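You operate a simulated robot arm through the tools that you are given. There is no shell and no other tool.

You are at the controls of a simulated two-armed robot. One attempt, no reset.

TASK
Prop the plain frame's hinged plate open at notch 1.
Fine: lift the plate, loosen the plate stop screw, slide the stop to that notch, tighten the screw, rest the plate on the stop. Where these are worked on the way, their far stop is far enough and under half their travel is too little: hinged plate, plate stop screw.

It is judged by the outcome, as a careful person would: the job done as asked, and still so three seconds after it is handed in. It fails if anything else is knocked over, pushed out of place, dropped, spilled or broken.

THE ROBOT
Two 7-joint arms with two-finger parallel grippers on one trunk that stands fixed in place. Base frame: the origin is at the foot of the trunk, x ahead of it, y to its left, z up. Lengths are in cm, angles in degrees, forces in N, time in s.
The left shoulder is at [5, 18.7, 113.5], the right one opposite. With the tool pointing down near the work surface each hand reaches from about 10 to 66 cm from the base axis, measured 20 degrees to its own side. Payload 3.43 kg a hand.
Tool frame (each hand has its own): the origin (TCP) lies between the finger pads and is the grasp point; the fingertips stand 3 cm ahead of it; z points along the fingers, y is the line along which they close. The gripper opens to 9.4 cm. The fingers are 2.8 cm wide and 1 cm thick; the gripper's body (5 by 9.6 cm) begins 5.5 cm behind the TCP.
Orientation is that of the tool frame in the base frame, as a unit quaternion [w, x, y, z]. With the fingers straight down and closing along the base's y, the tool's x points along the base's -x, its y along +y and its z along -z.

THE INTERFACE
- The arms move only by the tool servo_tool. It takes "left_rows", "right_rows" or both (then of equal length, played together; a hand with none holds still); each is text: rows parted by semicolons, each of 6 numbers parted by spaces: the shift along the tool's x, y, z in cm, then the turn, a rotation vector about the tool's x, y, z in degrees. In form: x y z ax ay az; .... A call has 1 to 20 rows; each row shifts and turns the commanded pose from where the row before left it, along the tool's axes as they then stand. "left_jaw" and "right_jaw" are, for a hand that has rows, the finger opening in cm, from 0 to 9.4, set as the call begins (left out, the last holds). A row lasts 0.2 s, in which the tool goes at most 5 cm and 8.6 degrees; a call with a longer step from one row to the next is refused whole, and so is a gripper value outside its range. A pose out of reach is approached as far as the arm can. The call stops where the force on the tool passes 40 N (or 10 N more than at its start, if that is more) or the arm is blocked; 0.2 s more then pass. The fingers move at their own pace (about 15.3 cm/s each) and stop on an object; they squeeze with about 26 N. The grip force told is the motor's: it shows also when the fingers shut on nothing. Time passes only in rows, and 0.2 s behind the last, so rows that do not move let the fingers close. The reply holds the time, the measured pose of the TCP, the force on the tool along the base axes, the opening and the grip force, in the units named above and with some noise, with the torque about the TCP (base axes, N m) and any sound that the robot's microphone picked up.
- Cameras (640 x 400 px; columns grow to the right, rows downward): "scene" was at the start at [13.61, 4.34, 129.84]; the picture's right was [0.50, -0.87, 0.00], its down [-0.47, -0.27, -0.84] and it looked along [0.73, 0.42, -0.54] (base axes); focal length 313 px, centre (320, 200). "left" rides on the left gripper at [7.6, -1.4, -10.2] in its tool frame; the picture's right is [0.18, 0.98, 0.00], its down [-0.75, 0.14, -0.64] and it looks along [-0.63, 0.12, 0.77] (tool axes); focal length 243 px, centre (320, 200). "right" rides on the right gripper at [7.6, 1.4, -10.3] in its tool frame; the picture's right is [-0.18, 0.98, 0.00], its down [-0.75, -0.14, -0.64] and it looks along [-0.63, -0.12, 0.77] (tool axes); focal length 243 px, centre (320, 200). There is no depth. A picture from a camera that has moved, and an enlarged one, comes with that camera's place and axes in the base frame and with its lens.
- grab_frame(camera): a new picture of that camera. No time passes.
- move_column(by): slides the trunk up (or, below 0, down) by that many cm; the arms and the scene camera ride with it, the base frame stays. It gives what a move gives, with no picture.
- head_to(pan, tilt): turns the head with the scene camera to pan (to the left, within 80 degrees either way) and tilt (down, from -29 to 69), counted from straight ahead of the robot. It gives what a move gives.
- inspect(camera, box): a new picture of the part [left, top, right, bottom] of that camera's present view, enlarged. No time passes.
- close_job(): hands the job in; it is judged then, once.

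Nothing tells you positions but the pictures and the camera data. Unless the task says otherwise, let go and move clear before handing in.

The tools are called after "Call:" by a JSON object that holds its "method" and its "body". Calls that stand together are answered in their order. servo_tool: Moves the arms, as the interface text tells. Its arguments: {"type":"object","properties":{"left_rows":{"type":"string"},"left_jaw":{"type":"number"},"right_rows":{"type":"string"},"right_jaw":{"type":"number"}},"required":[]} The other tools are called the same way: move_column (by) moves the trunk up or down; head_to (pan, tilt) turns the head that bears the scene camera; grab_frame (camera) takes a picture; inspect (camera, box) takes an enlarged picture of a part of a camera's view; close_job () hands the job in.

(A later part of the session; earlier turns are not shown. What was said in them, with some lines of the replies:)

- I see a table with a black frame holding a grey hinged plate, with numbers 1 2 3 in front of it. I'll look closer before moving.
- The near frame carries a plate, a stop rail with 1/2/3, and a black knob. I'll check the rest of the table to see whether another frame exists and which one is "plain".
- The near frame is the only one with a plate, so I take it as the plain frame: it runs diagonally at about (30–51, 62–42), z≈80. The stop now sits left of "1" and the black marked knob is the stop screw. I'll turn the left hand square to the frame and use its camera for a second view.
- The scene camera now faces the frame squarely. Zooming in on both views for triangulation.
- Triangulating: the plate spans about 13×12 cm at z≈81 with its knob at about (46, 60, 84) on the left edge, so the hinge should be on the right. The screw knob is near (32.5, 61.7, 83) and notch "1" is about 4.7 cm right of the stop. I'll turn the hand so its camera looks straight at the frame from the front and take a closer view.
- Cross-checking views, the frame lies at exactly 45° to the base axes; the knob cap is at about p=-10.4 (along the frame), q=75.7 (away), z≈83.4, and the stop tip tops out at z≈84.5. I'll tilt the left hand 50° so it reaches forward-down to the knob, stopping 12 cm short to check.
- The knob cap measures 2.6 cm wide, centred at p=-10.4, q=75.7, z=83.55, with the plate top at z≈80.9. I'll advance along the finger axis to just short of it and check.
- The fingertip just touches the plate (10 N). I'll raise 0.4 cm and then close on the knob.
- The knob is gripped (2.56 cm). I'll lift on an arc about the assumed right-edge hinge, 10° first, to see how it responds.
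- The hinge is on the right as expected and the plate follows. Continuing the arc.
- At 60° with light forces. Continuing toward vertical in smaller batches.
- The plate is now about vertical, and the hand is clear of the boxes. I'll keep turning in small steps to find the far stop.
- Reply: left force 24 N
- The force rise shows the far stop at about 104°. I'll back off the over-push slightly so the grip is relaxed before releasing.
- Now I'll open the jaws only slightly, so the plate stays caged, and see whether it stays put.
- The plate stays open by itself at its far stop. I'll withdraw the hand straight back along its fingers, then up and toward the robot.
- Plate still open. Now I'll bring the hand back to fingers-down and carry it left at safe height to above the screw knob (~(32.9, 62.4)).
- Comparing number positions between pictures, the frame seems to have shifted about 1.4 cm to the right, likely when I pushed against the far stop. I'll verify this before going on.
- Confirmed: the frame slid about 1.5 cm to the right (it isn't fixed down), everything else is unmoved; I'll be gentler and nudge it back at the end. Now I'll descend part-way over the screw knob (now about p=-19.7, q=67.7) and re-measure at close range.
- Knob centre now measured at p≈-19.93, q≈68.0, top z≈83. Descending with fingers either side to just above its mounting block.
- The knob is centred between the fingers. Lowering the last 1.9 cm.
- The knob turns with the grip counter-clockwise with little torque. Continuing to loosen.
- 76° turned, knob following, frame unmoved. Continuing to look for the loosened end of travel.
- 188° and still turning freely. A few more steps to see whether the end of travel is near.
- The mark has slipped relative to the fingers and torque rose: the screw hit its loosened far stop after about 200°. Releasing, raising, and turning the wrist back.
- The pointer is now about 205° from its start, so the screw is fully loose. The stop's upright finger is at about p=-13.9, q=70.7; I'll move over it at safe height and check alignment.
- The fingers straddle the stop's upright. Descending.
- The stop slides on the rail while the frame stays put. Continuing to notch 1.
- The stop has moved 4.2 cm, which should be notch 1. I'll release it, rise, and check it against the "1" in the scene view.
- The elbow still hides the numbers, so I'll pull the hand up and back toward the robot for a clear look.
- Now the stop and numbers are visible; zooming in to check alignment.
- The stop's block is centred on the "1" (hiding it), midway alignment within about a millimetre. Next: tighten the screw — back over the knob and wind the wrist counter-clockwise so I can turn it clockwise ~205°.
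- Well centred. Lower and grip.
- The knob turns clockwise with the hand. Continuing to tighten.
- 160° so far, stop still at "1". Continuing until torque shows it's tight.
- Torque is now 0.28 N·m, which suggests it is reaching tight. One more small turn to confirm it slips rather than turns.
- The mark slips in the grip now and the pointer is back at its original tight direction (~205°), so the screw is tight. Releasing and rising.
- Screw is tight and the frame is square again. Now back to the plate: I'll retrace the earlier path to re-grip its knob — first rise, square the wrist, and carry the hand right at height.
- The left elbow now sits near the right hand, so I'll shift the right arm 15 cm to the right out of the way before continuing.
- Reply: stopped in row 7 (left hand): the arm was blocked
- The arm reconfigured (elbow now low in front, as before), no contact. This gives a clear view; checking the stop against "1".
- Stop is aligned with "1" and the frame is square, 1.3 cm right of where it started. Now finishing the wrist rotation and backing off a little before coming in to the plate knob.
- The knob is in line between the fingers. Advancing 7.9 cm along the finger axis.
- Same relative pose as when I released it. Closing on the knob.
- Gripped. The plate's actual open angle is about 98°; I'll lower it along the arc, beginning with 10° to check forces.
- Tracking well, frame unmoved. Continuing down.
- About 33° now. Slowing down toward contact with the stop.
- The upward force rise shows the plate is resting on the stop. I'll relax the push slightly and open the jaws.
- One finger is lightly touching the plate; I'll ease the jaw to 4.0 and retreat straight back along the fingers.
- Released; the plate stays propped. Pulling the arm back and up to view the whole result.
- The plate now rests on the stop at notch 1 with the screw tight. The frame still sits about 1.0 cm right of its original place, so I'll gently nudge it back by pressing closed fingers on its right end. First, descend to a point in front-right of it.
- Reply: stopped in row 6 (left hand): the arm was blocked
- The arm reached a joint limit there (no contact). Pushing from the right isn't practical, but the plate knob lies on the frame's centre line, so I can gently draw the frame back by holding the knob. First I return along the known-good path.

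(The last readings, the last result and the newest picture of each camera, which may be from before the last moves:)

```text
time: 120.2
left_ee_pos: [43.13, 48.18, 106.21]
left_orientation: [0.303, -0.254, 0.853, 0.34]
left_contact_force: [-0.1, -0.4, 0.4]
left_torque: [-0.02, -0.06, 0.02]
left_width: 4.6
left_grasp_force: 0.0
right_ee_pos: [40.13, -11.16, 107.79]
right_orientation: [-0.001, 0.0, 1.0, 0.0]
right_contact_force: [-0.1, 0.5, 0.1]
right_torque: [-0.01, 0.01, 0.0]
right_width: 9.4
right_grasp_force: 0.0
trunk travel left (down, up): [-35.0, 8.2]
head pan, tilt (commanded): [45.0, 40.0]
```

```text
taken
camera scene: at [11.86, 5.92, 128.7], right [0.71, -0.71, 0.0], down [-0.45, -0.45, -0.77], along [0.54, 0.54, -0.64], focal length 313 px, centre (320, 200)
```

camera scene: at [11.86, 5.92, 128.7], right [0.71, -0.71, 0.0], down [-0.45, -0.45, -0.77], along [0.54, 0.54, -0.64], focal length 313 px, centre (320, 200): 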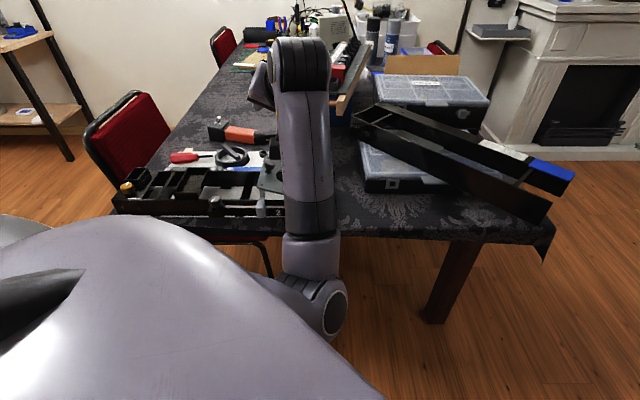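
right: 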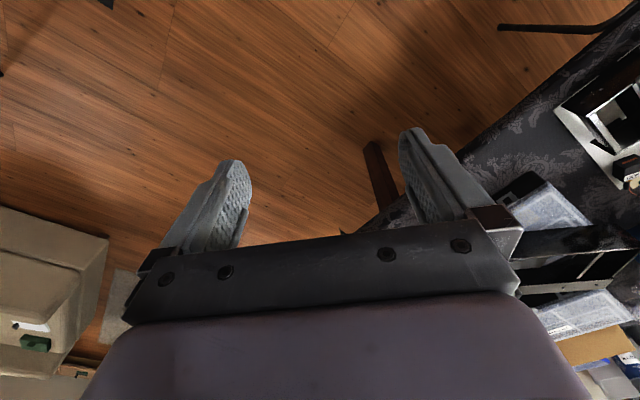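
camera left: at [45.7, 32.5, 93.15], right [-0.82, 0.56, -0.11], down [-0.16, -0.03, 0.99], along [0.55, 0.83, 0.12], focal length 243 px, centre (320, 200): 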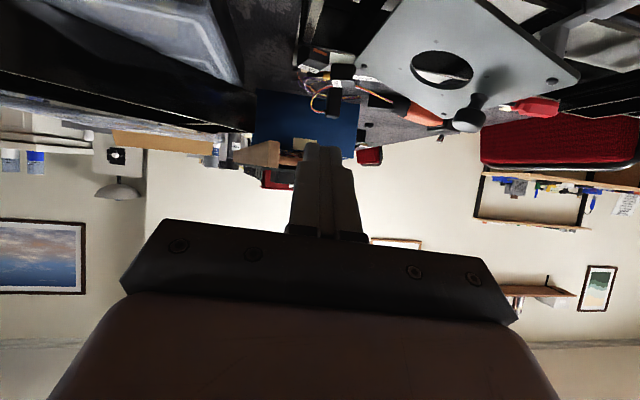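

Call:
{"method": "servo_tool", "body": {"left_rows": "2 -1 0 0 0 0; 2 -1 1 0 0 0; 2 -1 1 0 0 0; 1 -1 3 0 0 0; 0 0 3 0 0 0; 0 0 3 0 0 0; 0 0 0 0 0 0", "left_jaw": 4.6}}

Call:
{"method": "grab_frame", "body": {"camera": "left"}}

Call:
{"method": "inspect", "body": {"camera": "scene", "box": [190, 140, 350, 240]}}

```text
time: 121.8
left_ee_pos: [44.61, 52.12, 93.15]
left_orientation: [0.304, -0.254, 0.853, 0.339]
left_contact_force: [-0.1, -0.5, -0.7]
left_torque: [0.02, 0.01, -0.02]
left_width: 4.62
left_grasp_force: 0.1
right_ee_pos: [40.11, -11.24, 107.9]
right_orientation: [-0.001, 0.0, 1.0, -0.001]
right_contact_force: [-0.4, -1.6, 0.9]
right_torque: [-0.02, -0.01, -0.01]
right_width: 9.39
right_grasp_force: 0.2
trunk travel left (down, up): [-35.0, 8.2]
head pan, tilt (commanded): [45.0, 40.0]
```

```text
taken
camera left: at [36.81, 41.91, 93.28], right [-0.76, 0.59, 0.29], down [0.2, -0.21, 0.96], along [0.62, 0.78, 0.04], focal length 243 px, centre (320, 200)
```

left: 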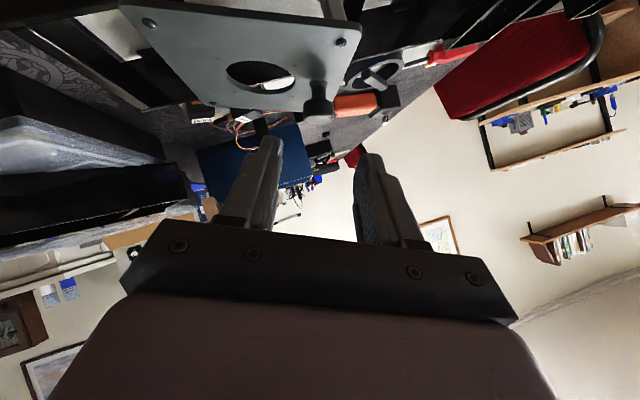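

```text
4.00 times, centred on (270, 190) of scene
camera zoom: at [11.86, 5.93, 128.7], right [0.71, -0.71, 0.0], down [-0.45, -0.45, -0.77], along [0.54, 0.54, -0.64], focal length 1253 px, centre (520, 240)
```

zoom: 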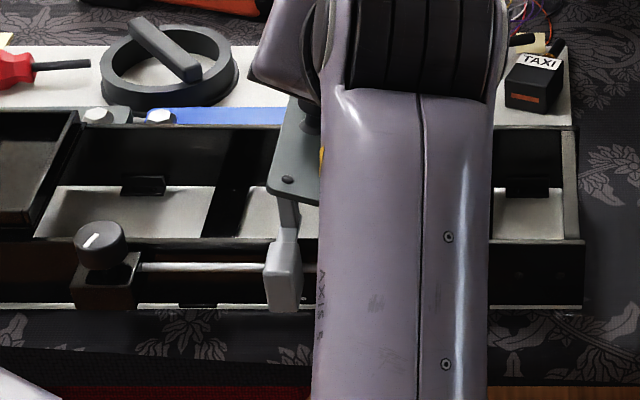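

Rolling the hand 8° so it is square with the tilted plate, then advancing to the knob.

Call:
{"method": "servo_tool", "body": {"left_rows": "0 0 0 5.14 0 -6.13; 0.02 0.05 1.75 0 0 0; 0.02 0.05 1.75 0 0 0; 0.02 0.05 1.75 0 0 0; 0.02 0.05 1.75 0 0 0; 0 0 0 0 0 0", "left_jaw": 5}}

Call:
{"method": "grab_frame", "body": {"camera": "left"}}

```text
time: 123.2
left_ee_pos: [47.39, 56.73, 88.94]
left_orientation: [0.334, -0.285, 0.853, 0.283]
left_contact_force: [0.0, -0.3, 0.0]
left_torque: [0.01, -0.02, -0.02]
left_width: 5.01
left_grasp_force: 0.0
right_ee_pos: [40.07, -11.16, 107.79]
right_orientation: [0.0, 0.0, 1.0, 0.0]
right_contact_force: [-0.4, -1.0, 0.0]
right_torque: [-0.01, 0.03, 0.0]
right_width: 9.37
right_grasp_force: 0.1
trunk travel left (down, up): [-35.0, 8.2]
head pan, tilt (commanded): [45.0, 40.0]
```

```text
taken
camera left: at [39.54, 46.61, 89.33], right [-0.78, 0.61, 0.16], down [0.11, -0.11, 0.99], along [0.62, 0.79, 0.02], focal length 243 px, centre (320, 200)
```

left: 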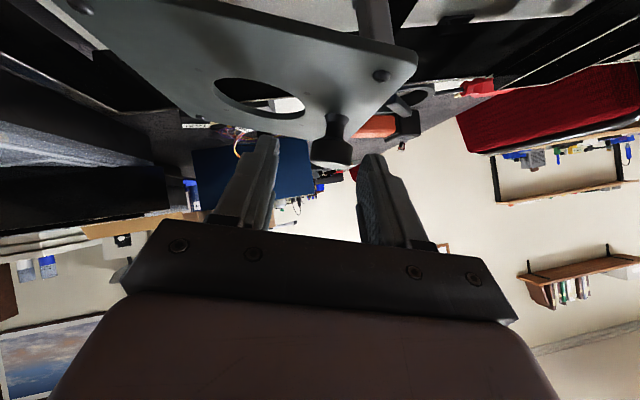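

Call:
{"method": "servo_tool", "body": {"left_rows": "0.05 0.6 0 0 0 0; 0.1 0 0.8 0 0 0; 0.05 0 0.8 0 0 0; 0 0 0 0 0 0", "left_jaw": 5}}

Call:
{"method": "grab_frame", "body": {"camera": "left"}}

```text
time: 124.2
left_ee_pos: [47.63, 58.32, 88.03]
left_orientation: [0.332, -0.286, 0.852, 0.285]
left_contact_force: [-0.1, 0.1, 0.1]
left_torque: [0.02, 0.01, -0.05]
left_width: 5.04
left_grasp_force: 0.0
right_ee_pos: [40.15, -11.12, 107.82]
right_orientation: [0.0, -0.001, 1.0, 0.0]
right_contact_force: [0.1, -0.4, 0.4]
right_torque: [0.02, -0.01, 0.0]
right_width: 9.42
right_grasp_force: 0.1
trunk travel left (down, up): [-35.0, 8.2]
head pan, tilt (commanded): [45.0, 40.0]
```

```text
taken
camera left: at [39.69, 48.04, 88.36], right [-0.78, 0.61, 0.16], down [0.11, -0.11, 0.99], along [0.62, 0.78, 0.02], focal length 243 px, centre (320, 200)
```

left: 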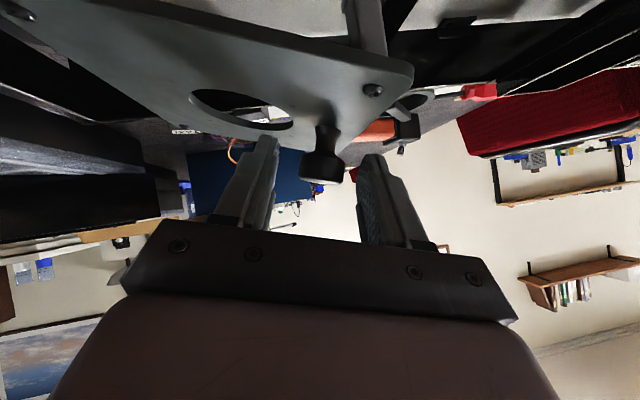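

Positioned as in the first grip. Closing, then drawing the frame gently along -u.

Call:
{"method": "servo_tool", "body": {"left_rows": "0 0 0 0 0 0; 0 0 0 0 0 0; 0 0 0 0 0 0", "left_jaw": 0}}

Call:
{"method": "inspect", "body": {"camera": "scene", "box": [190, 140, 350, 240]}}

```text
time: 125.0
left_ee_pos: [47.69, 58.32, 87.97]
left_orientation: [0.333, -0.285, 0.853, 0.284]
left_contact_force: [-1.4, 1.9, 0.6]
left_torque: [0.13, 0.17, 0.0]
left_width: 2.53
left_grasp_force: 26.0
right_ee_pos: [40.17, -11.22, 107.8]
right_orientation: [0.0, 0.0, 1.0, 0.0]
right_contact_force: [0.1, 1.3, 0.3]
right_torque: [0.01, 0.01, -0.01]
right_width: 9.38
right_grasp_force: 0.2
trunk travel left (down, up): [-35.0, 8.2]
head pan, tilt (commanded): [45.0, 40.0]
```

```text
4.00 times, centred on (270, 190) of scene
camera zoom: at [11.86, 5.94, 128.7], right [0.71, -0.71, 0.0], down [-0.45, -0.45, -0.77], along [0.54, 0.54, -0.64], focal length 1253 px, centre (520, 240)
```

zoom: 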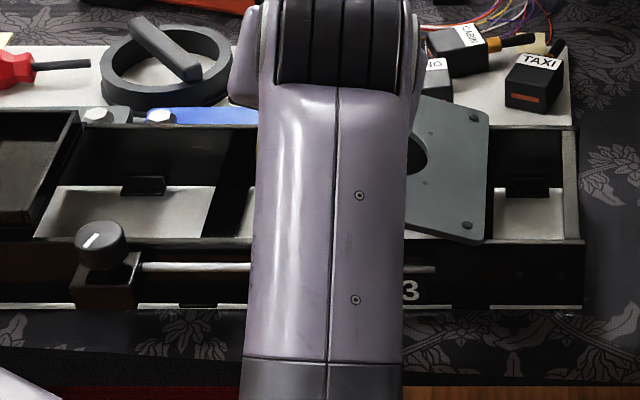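

Call:
{"method": "servo_tool", "body": {"left_rows": "0.053 0.188 0.044 0 0 0; 0.053 0.188 0.044 0 0 0; 0.053 0.188 0.044 0 0 0; 0 0 0 0 0 0"}}

Call:
{"method": "inspect", "body": {"camera": "scene", "box": [190, 140, 350, 240]}}

```text
time: 126.0
left_ee_pos: [47.33, 58.59, 88.03]
left_orientation: [0.333, -0.285, 0.853, 0.284]
left_contact_force: [4.8, -5.5, 0.6]
left_torque: [0.13, -0.04, -0.17]
left_width: 2.51
left_grasp_force: 26.4
right_ee_pos: [40.2, -11.19, 107.73]
right_orientation: [0.0, 0.0, 1.0, 0.001]
right_contact_force: [-0.6, -0.5, 0.6]
right_torque: [0.0, 0.0, 0.0]
right_width: 9.39
right_grasp_force: 0.0
trunk travel left (down, up): [-35.0, 8.2]
head pan, tilt (commanded): [45.0, 40.0]
```

```text
4.00 times, centred on (270, 190) of scene
camera zoom: at [11.91, 5.86, 128.69], right [0.71, -0.71, 0.0], down [-0.45, -0.45, -0.77], along [0.54, 0.54, -0.64], focal length 1253 px, centre (520, 240)
```

zoom: 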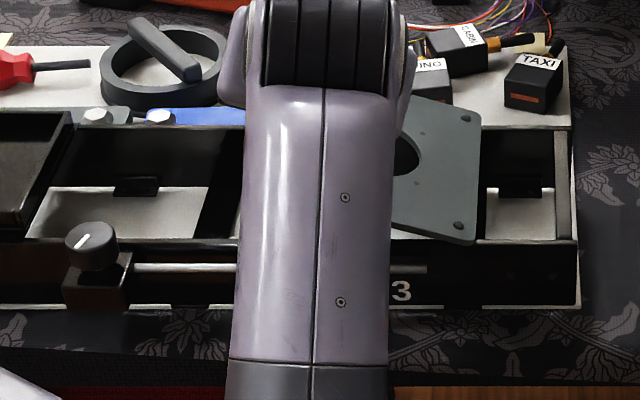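

It moves smoothly without rotating (about half-way back). Drawing the remaining ~0.5 cm.

Call:
{"method": "servo_tool", "body": {"left_rows": "0.05 0.18 0.042 0 0 0; 0.05 0.18 0.042 0 0 0; 0.05 0.18 0.042 0 0 0; 0 0 0 0 0 0"}}

Call:
{"method": "inspect", "body": {"camera": "scene", "box": [190, 140, 350, 240]}}

```text
time: 127.0
left_ee_pos: [46.66, 59.03, 88.08]
left_orientation: [0.333, -0.285, 0.852, 0.285]
left_contact_force: [6.2, -6.0, 1.1]
left_torque: [0.0, 0.11, -0.06]
left_width: 2.55
left_grasp_force: 25.6
right_ee_pos: [40.24, -11.16, 107.79]
right_orientation: [0.0, 0.0, 1.0, 0.001]
right_contact_force: [-0.3, 0.2, 0.3]
right_torque: [-0.01, 0.01, -0.02]
right_width: 9.43
right_grasp_force: 0.1
trunk travel left (down, up): [-35.0, 8.2]
head pan, tilt (commanded): [45.0, 40.0]
```

```text
4.00 times, centred on (270, 190) of scene
camera zoom: at [11.9, 5.85, 128.7], right [0.71, -0.71, 0.0], down [-0.45, -0.45, -0.77], along [0.54, 0.54, -0.64], focal length 1253 px, centre (520, 240)
```

zoom: 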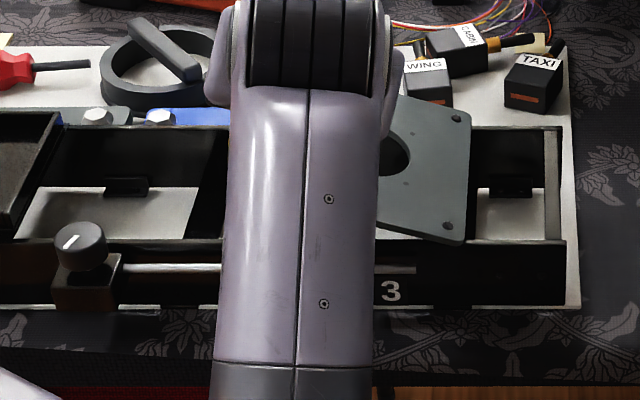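

The frame is back at its original position (matches the first picture within a pixel). Relaxing the pull, then opening.

Call:
{"method": "servo_tool", "body": {"left_rows": "-0.06 -0.2 -0.05 0 0 0; 0 0 0 0 0 0"}}

Call:
{"method": "servo_tool", "body": {"left_rows": "0 0 0 0 0 0; 0 0 0 0 0 0", "left_jaw": 4.6}}

Call:
{"method": "grab_frame", "body": {"camera": "left"}}

```text
time: 127.6
left_ee_pos: [46.69, 59.02, 88.09]
left_orientation: [0.334, -0.286, 0.852, 0.285]
left_contact_force: [1.7, 2.5, 0.6]
left_torque: [0.3, 0.0, -0.01]
left_width: 2.53
left_grasp_force: 26.1
right_ee_pos: [40.14, -11.15, 107.72]
right_orientation: [0.0, 0.0, 1.0, 0.0]
right_contact_force: [0.1, -0.1, 0.6]
right_torque: [-0.02, 0.03, -0.05]
right_width: 9.39
right_grasp_force: 0.0
trunk travel left (down, up): [-35.0, 8.2]
head pan, tilt (commanded): [45.0, 40.0]
```

```text
time: 128.2
left_ee_pos: [46.81, 58.94, 88.02]
left_orientation: [0.332, -0.285, 0.853, 0.285]
left_contact_force: [-0.3, 1.2, 0.7]
left_torque: [0.03, -0.03, 0.0]
left_width: 4.59
left_grasp_force: 0.0
right_ee_pos: [40.12, -11.25, 107.75]
right_orientation: [0.0, 0.0, 1.0, 0.001]
right_contact_force: [-0.8, 0.1, -0.6]
right_torque: [-0.02, 0.02, -0.01]
right_width: 9.39
right_grasp_force: 0.1
trunk travel left (down, up): [-35.0, 8.2]
head pan, tilt (commanded): [45.0, 40.0]
```

```text
taken
camera left: at [38.89, 48.72, 88.34], right [-0.78, 0.61, 0.16], down [0.11, -0.11, 0.99], along [0.62, 0.79, 0.02], focal length 243 px, centre (320, 200)
```

left: 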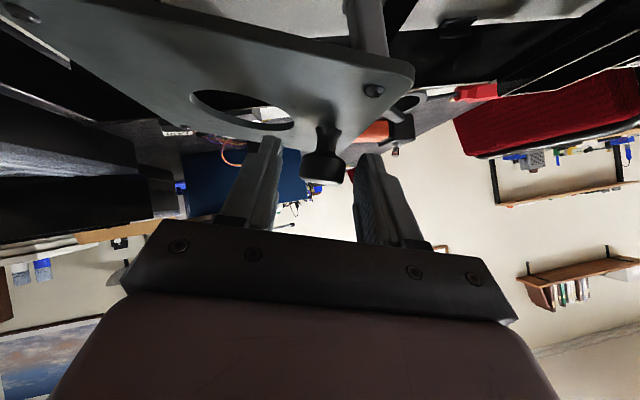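

Released cleanly with no contact force. Retreating straight back, then up and to the right to clear the view.

Call:
{"method": "servo_tool", "body": {"left_rows": "0 0 -1 0 0 0; 0 0 -1.5 0 0 0; 0 0 -2 0 0 0; 0 0 -2 0 0 0; 0 0 -2 0 0 0; 0 0 -3 0 0 0; 0 0 -3 0 0 0; -1 0 -3 0 0 0; -2 0 -1 0 0 0; -2 0 0 0 0 0; -2 -1 0 0 0 0; 0 -3 0 0 0 0; 0 -3 0 0 0 0; 0 -3 0 0 0 0; 0 -3 0 0 0 0; 0 0 0 0 0 0"}}

Call:
{"method": "grab_frame", "body": {"camera": "scene"}}

Call:
{"method": "inspect", "body": {"camera": "scene", "box": [190, 140, 350, 240]}}

Call:
{"method": "inspect", "body": {"camera": "scene", "box": [220, 160, 316, 220]}}

```text
time: 131.6
left_ee_pos: [52.31, 39.76, 100.83]
left_orientation: [0.333, -0.286, 0.852, 0.285]
left_contact_force: [0.4, -0.5, -0.7]
left_torque: [0.01, 0.01, -0.01]
left_width: 4.59
left_grasp_force: 0.0
right_ee_pos: [40.05, -11.18, 107.73]
right_orientation: [0.0, 0.0, 1.0, 0.0]
right_contact_force: [-0.2, 0.0, -0.1]
right_torque: [-0.03, 0.02, -0.01]
right_width: 9.42
right_grasp_force: 0.0
trunk travel left (down, up): [-35.0, 8.2]
head pan, tilt (commanded): [45.0, 40.0]
```

```text
taken
camera scene: at [11.86, 5.91, 128.7], right [0.71, -0.71, 0.0], down [-0.45, -0.45, -0.77], along [0.54, 0.54, -0.64], focal length 313 px, centre (320, 200)
```

scene: 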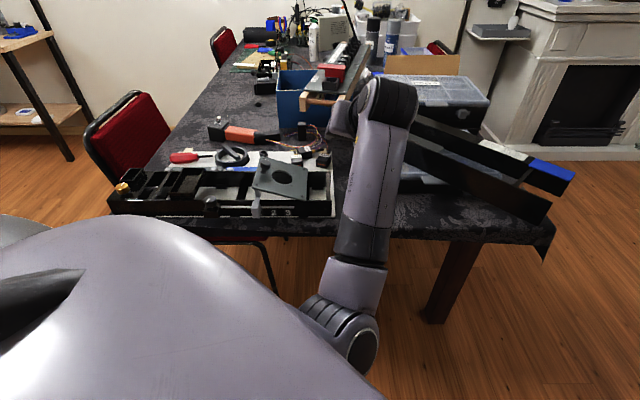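

```text
4.00 times, centred on (270, 190) of scene
camera zoom: at [11.86, 5.91, 128.7], right [0.71, -0.71, 0.0], down [-0.45, -0.45, -0.77], along [0.54, 0.54, -0.64], focal length 1253 px, centre (520, 240)
```

zoom: 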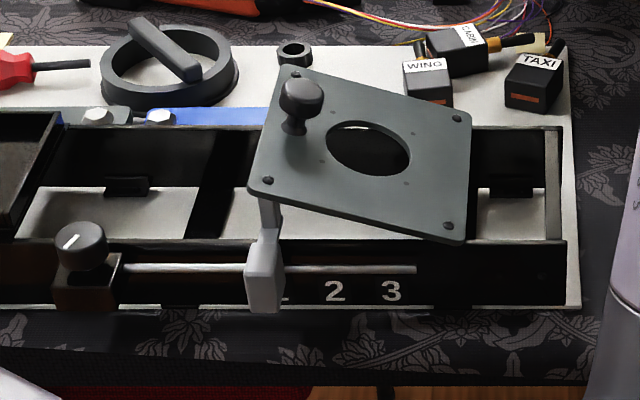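

```text
6.67 times, centred on (268, 190) of scene
camera zoom: at [11.86, 5.91, 128.7], right [0.71, -0.71, 0.0], down [-0.45, -0.45, -0.77], along [0.54, 0.54, -0.64], focal length 2088 px, centre (667, 267)
```

zoom: 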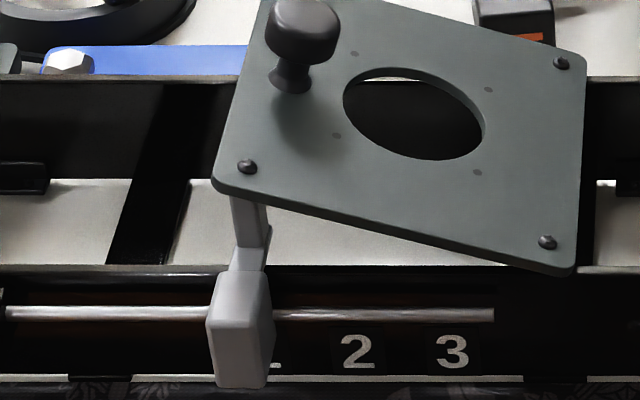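

Everything checks out. The plate rests on the stop at notch 1, the screw pointer is back at its tight mark, and the frame is where it started. Neighbouring objects are undisturbed and both hands are clear, so I'm handing in.

Call:
{"method": "close_job", "body": {}}

```text
The job is handed in.
```

The plain frame's plate is now propped open on its stop at notch 1, and I've handed the job in. No verdict came back with the hand-in.

- **Plate:** I lifted it to its far stop at about 98°, where it stayed up on its own. After setting the stop I lowered it gently, and it now sits at roughly 20°.
- **Stop:** I slid it about 4.2 cm. In the last picture it lines up with the "1" to within about a millimetre.
- **Screw:** I loosened it about 200° to its end of travel. I then tightened it until it would turn no further, with the pointer back at its original mark.

**Frame slipped:** the frame isn't fastened to the table. It slid about 1.5 cm to the right when I pressed the plate against its far stop, and it shifted slightly again while I turned the screw. I drew it back by the plate knob before handing in. The last picture shows it within a pixel or so of where it started, with the plate still resting on the stop.

Nothing else on the table looked disturbed. I also moved the right arm about 16 cm to the right to make room for the left elbow, and left it there.
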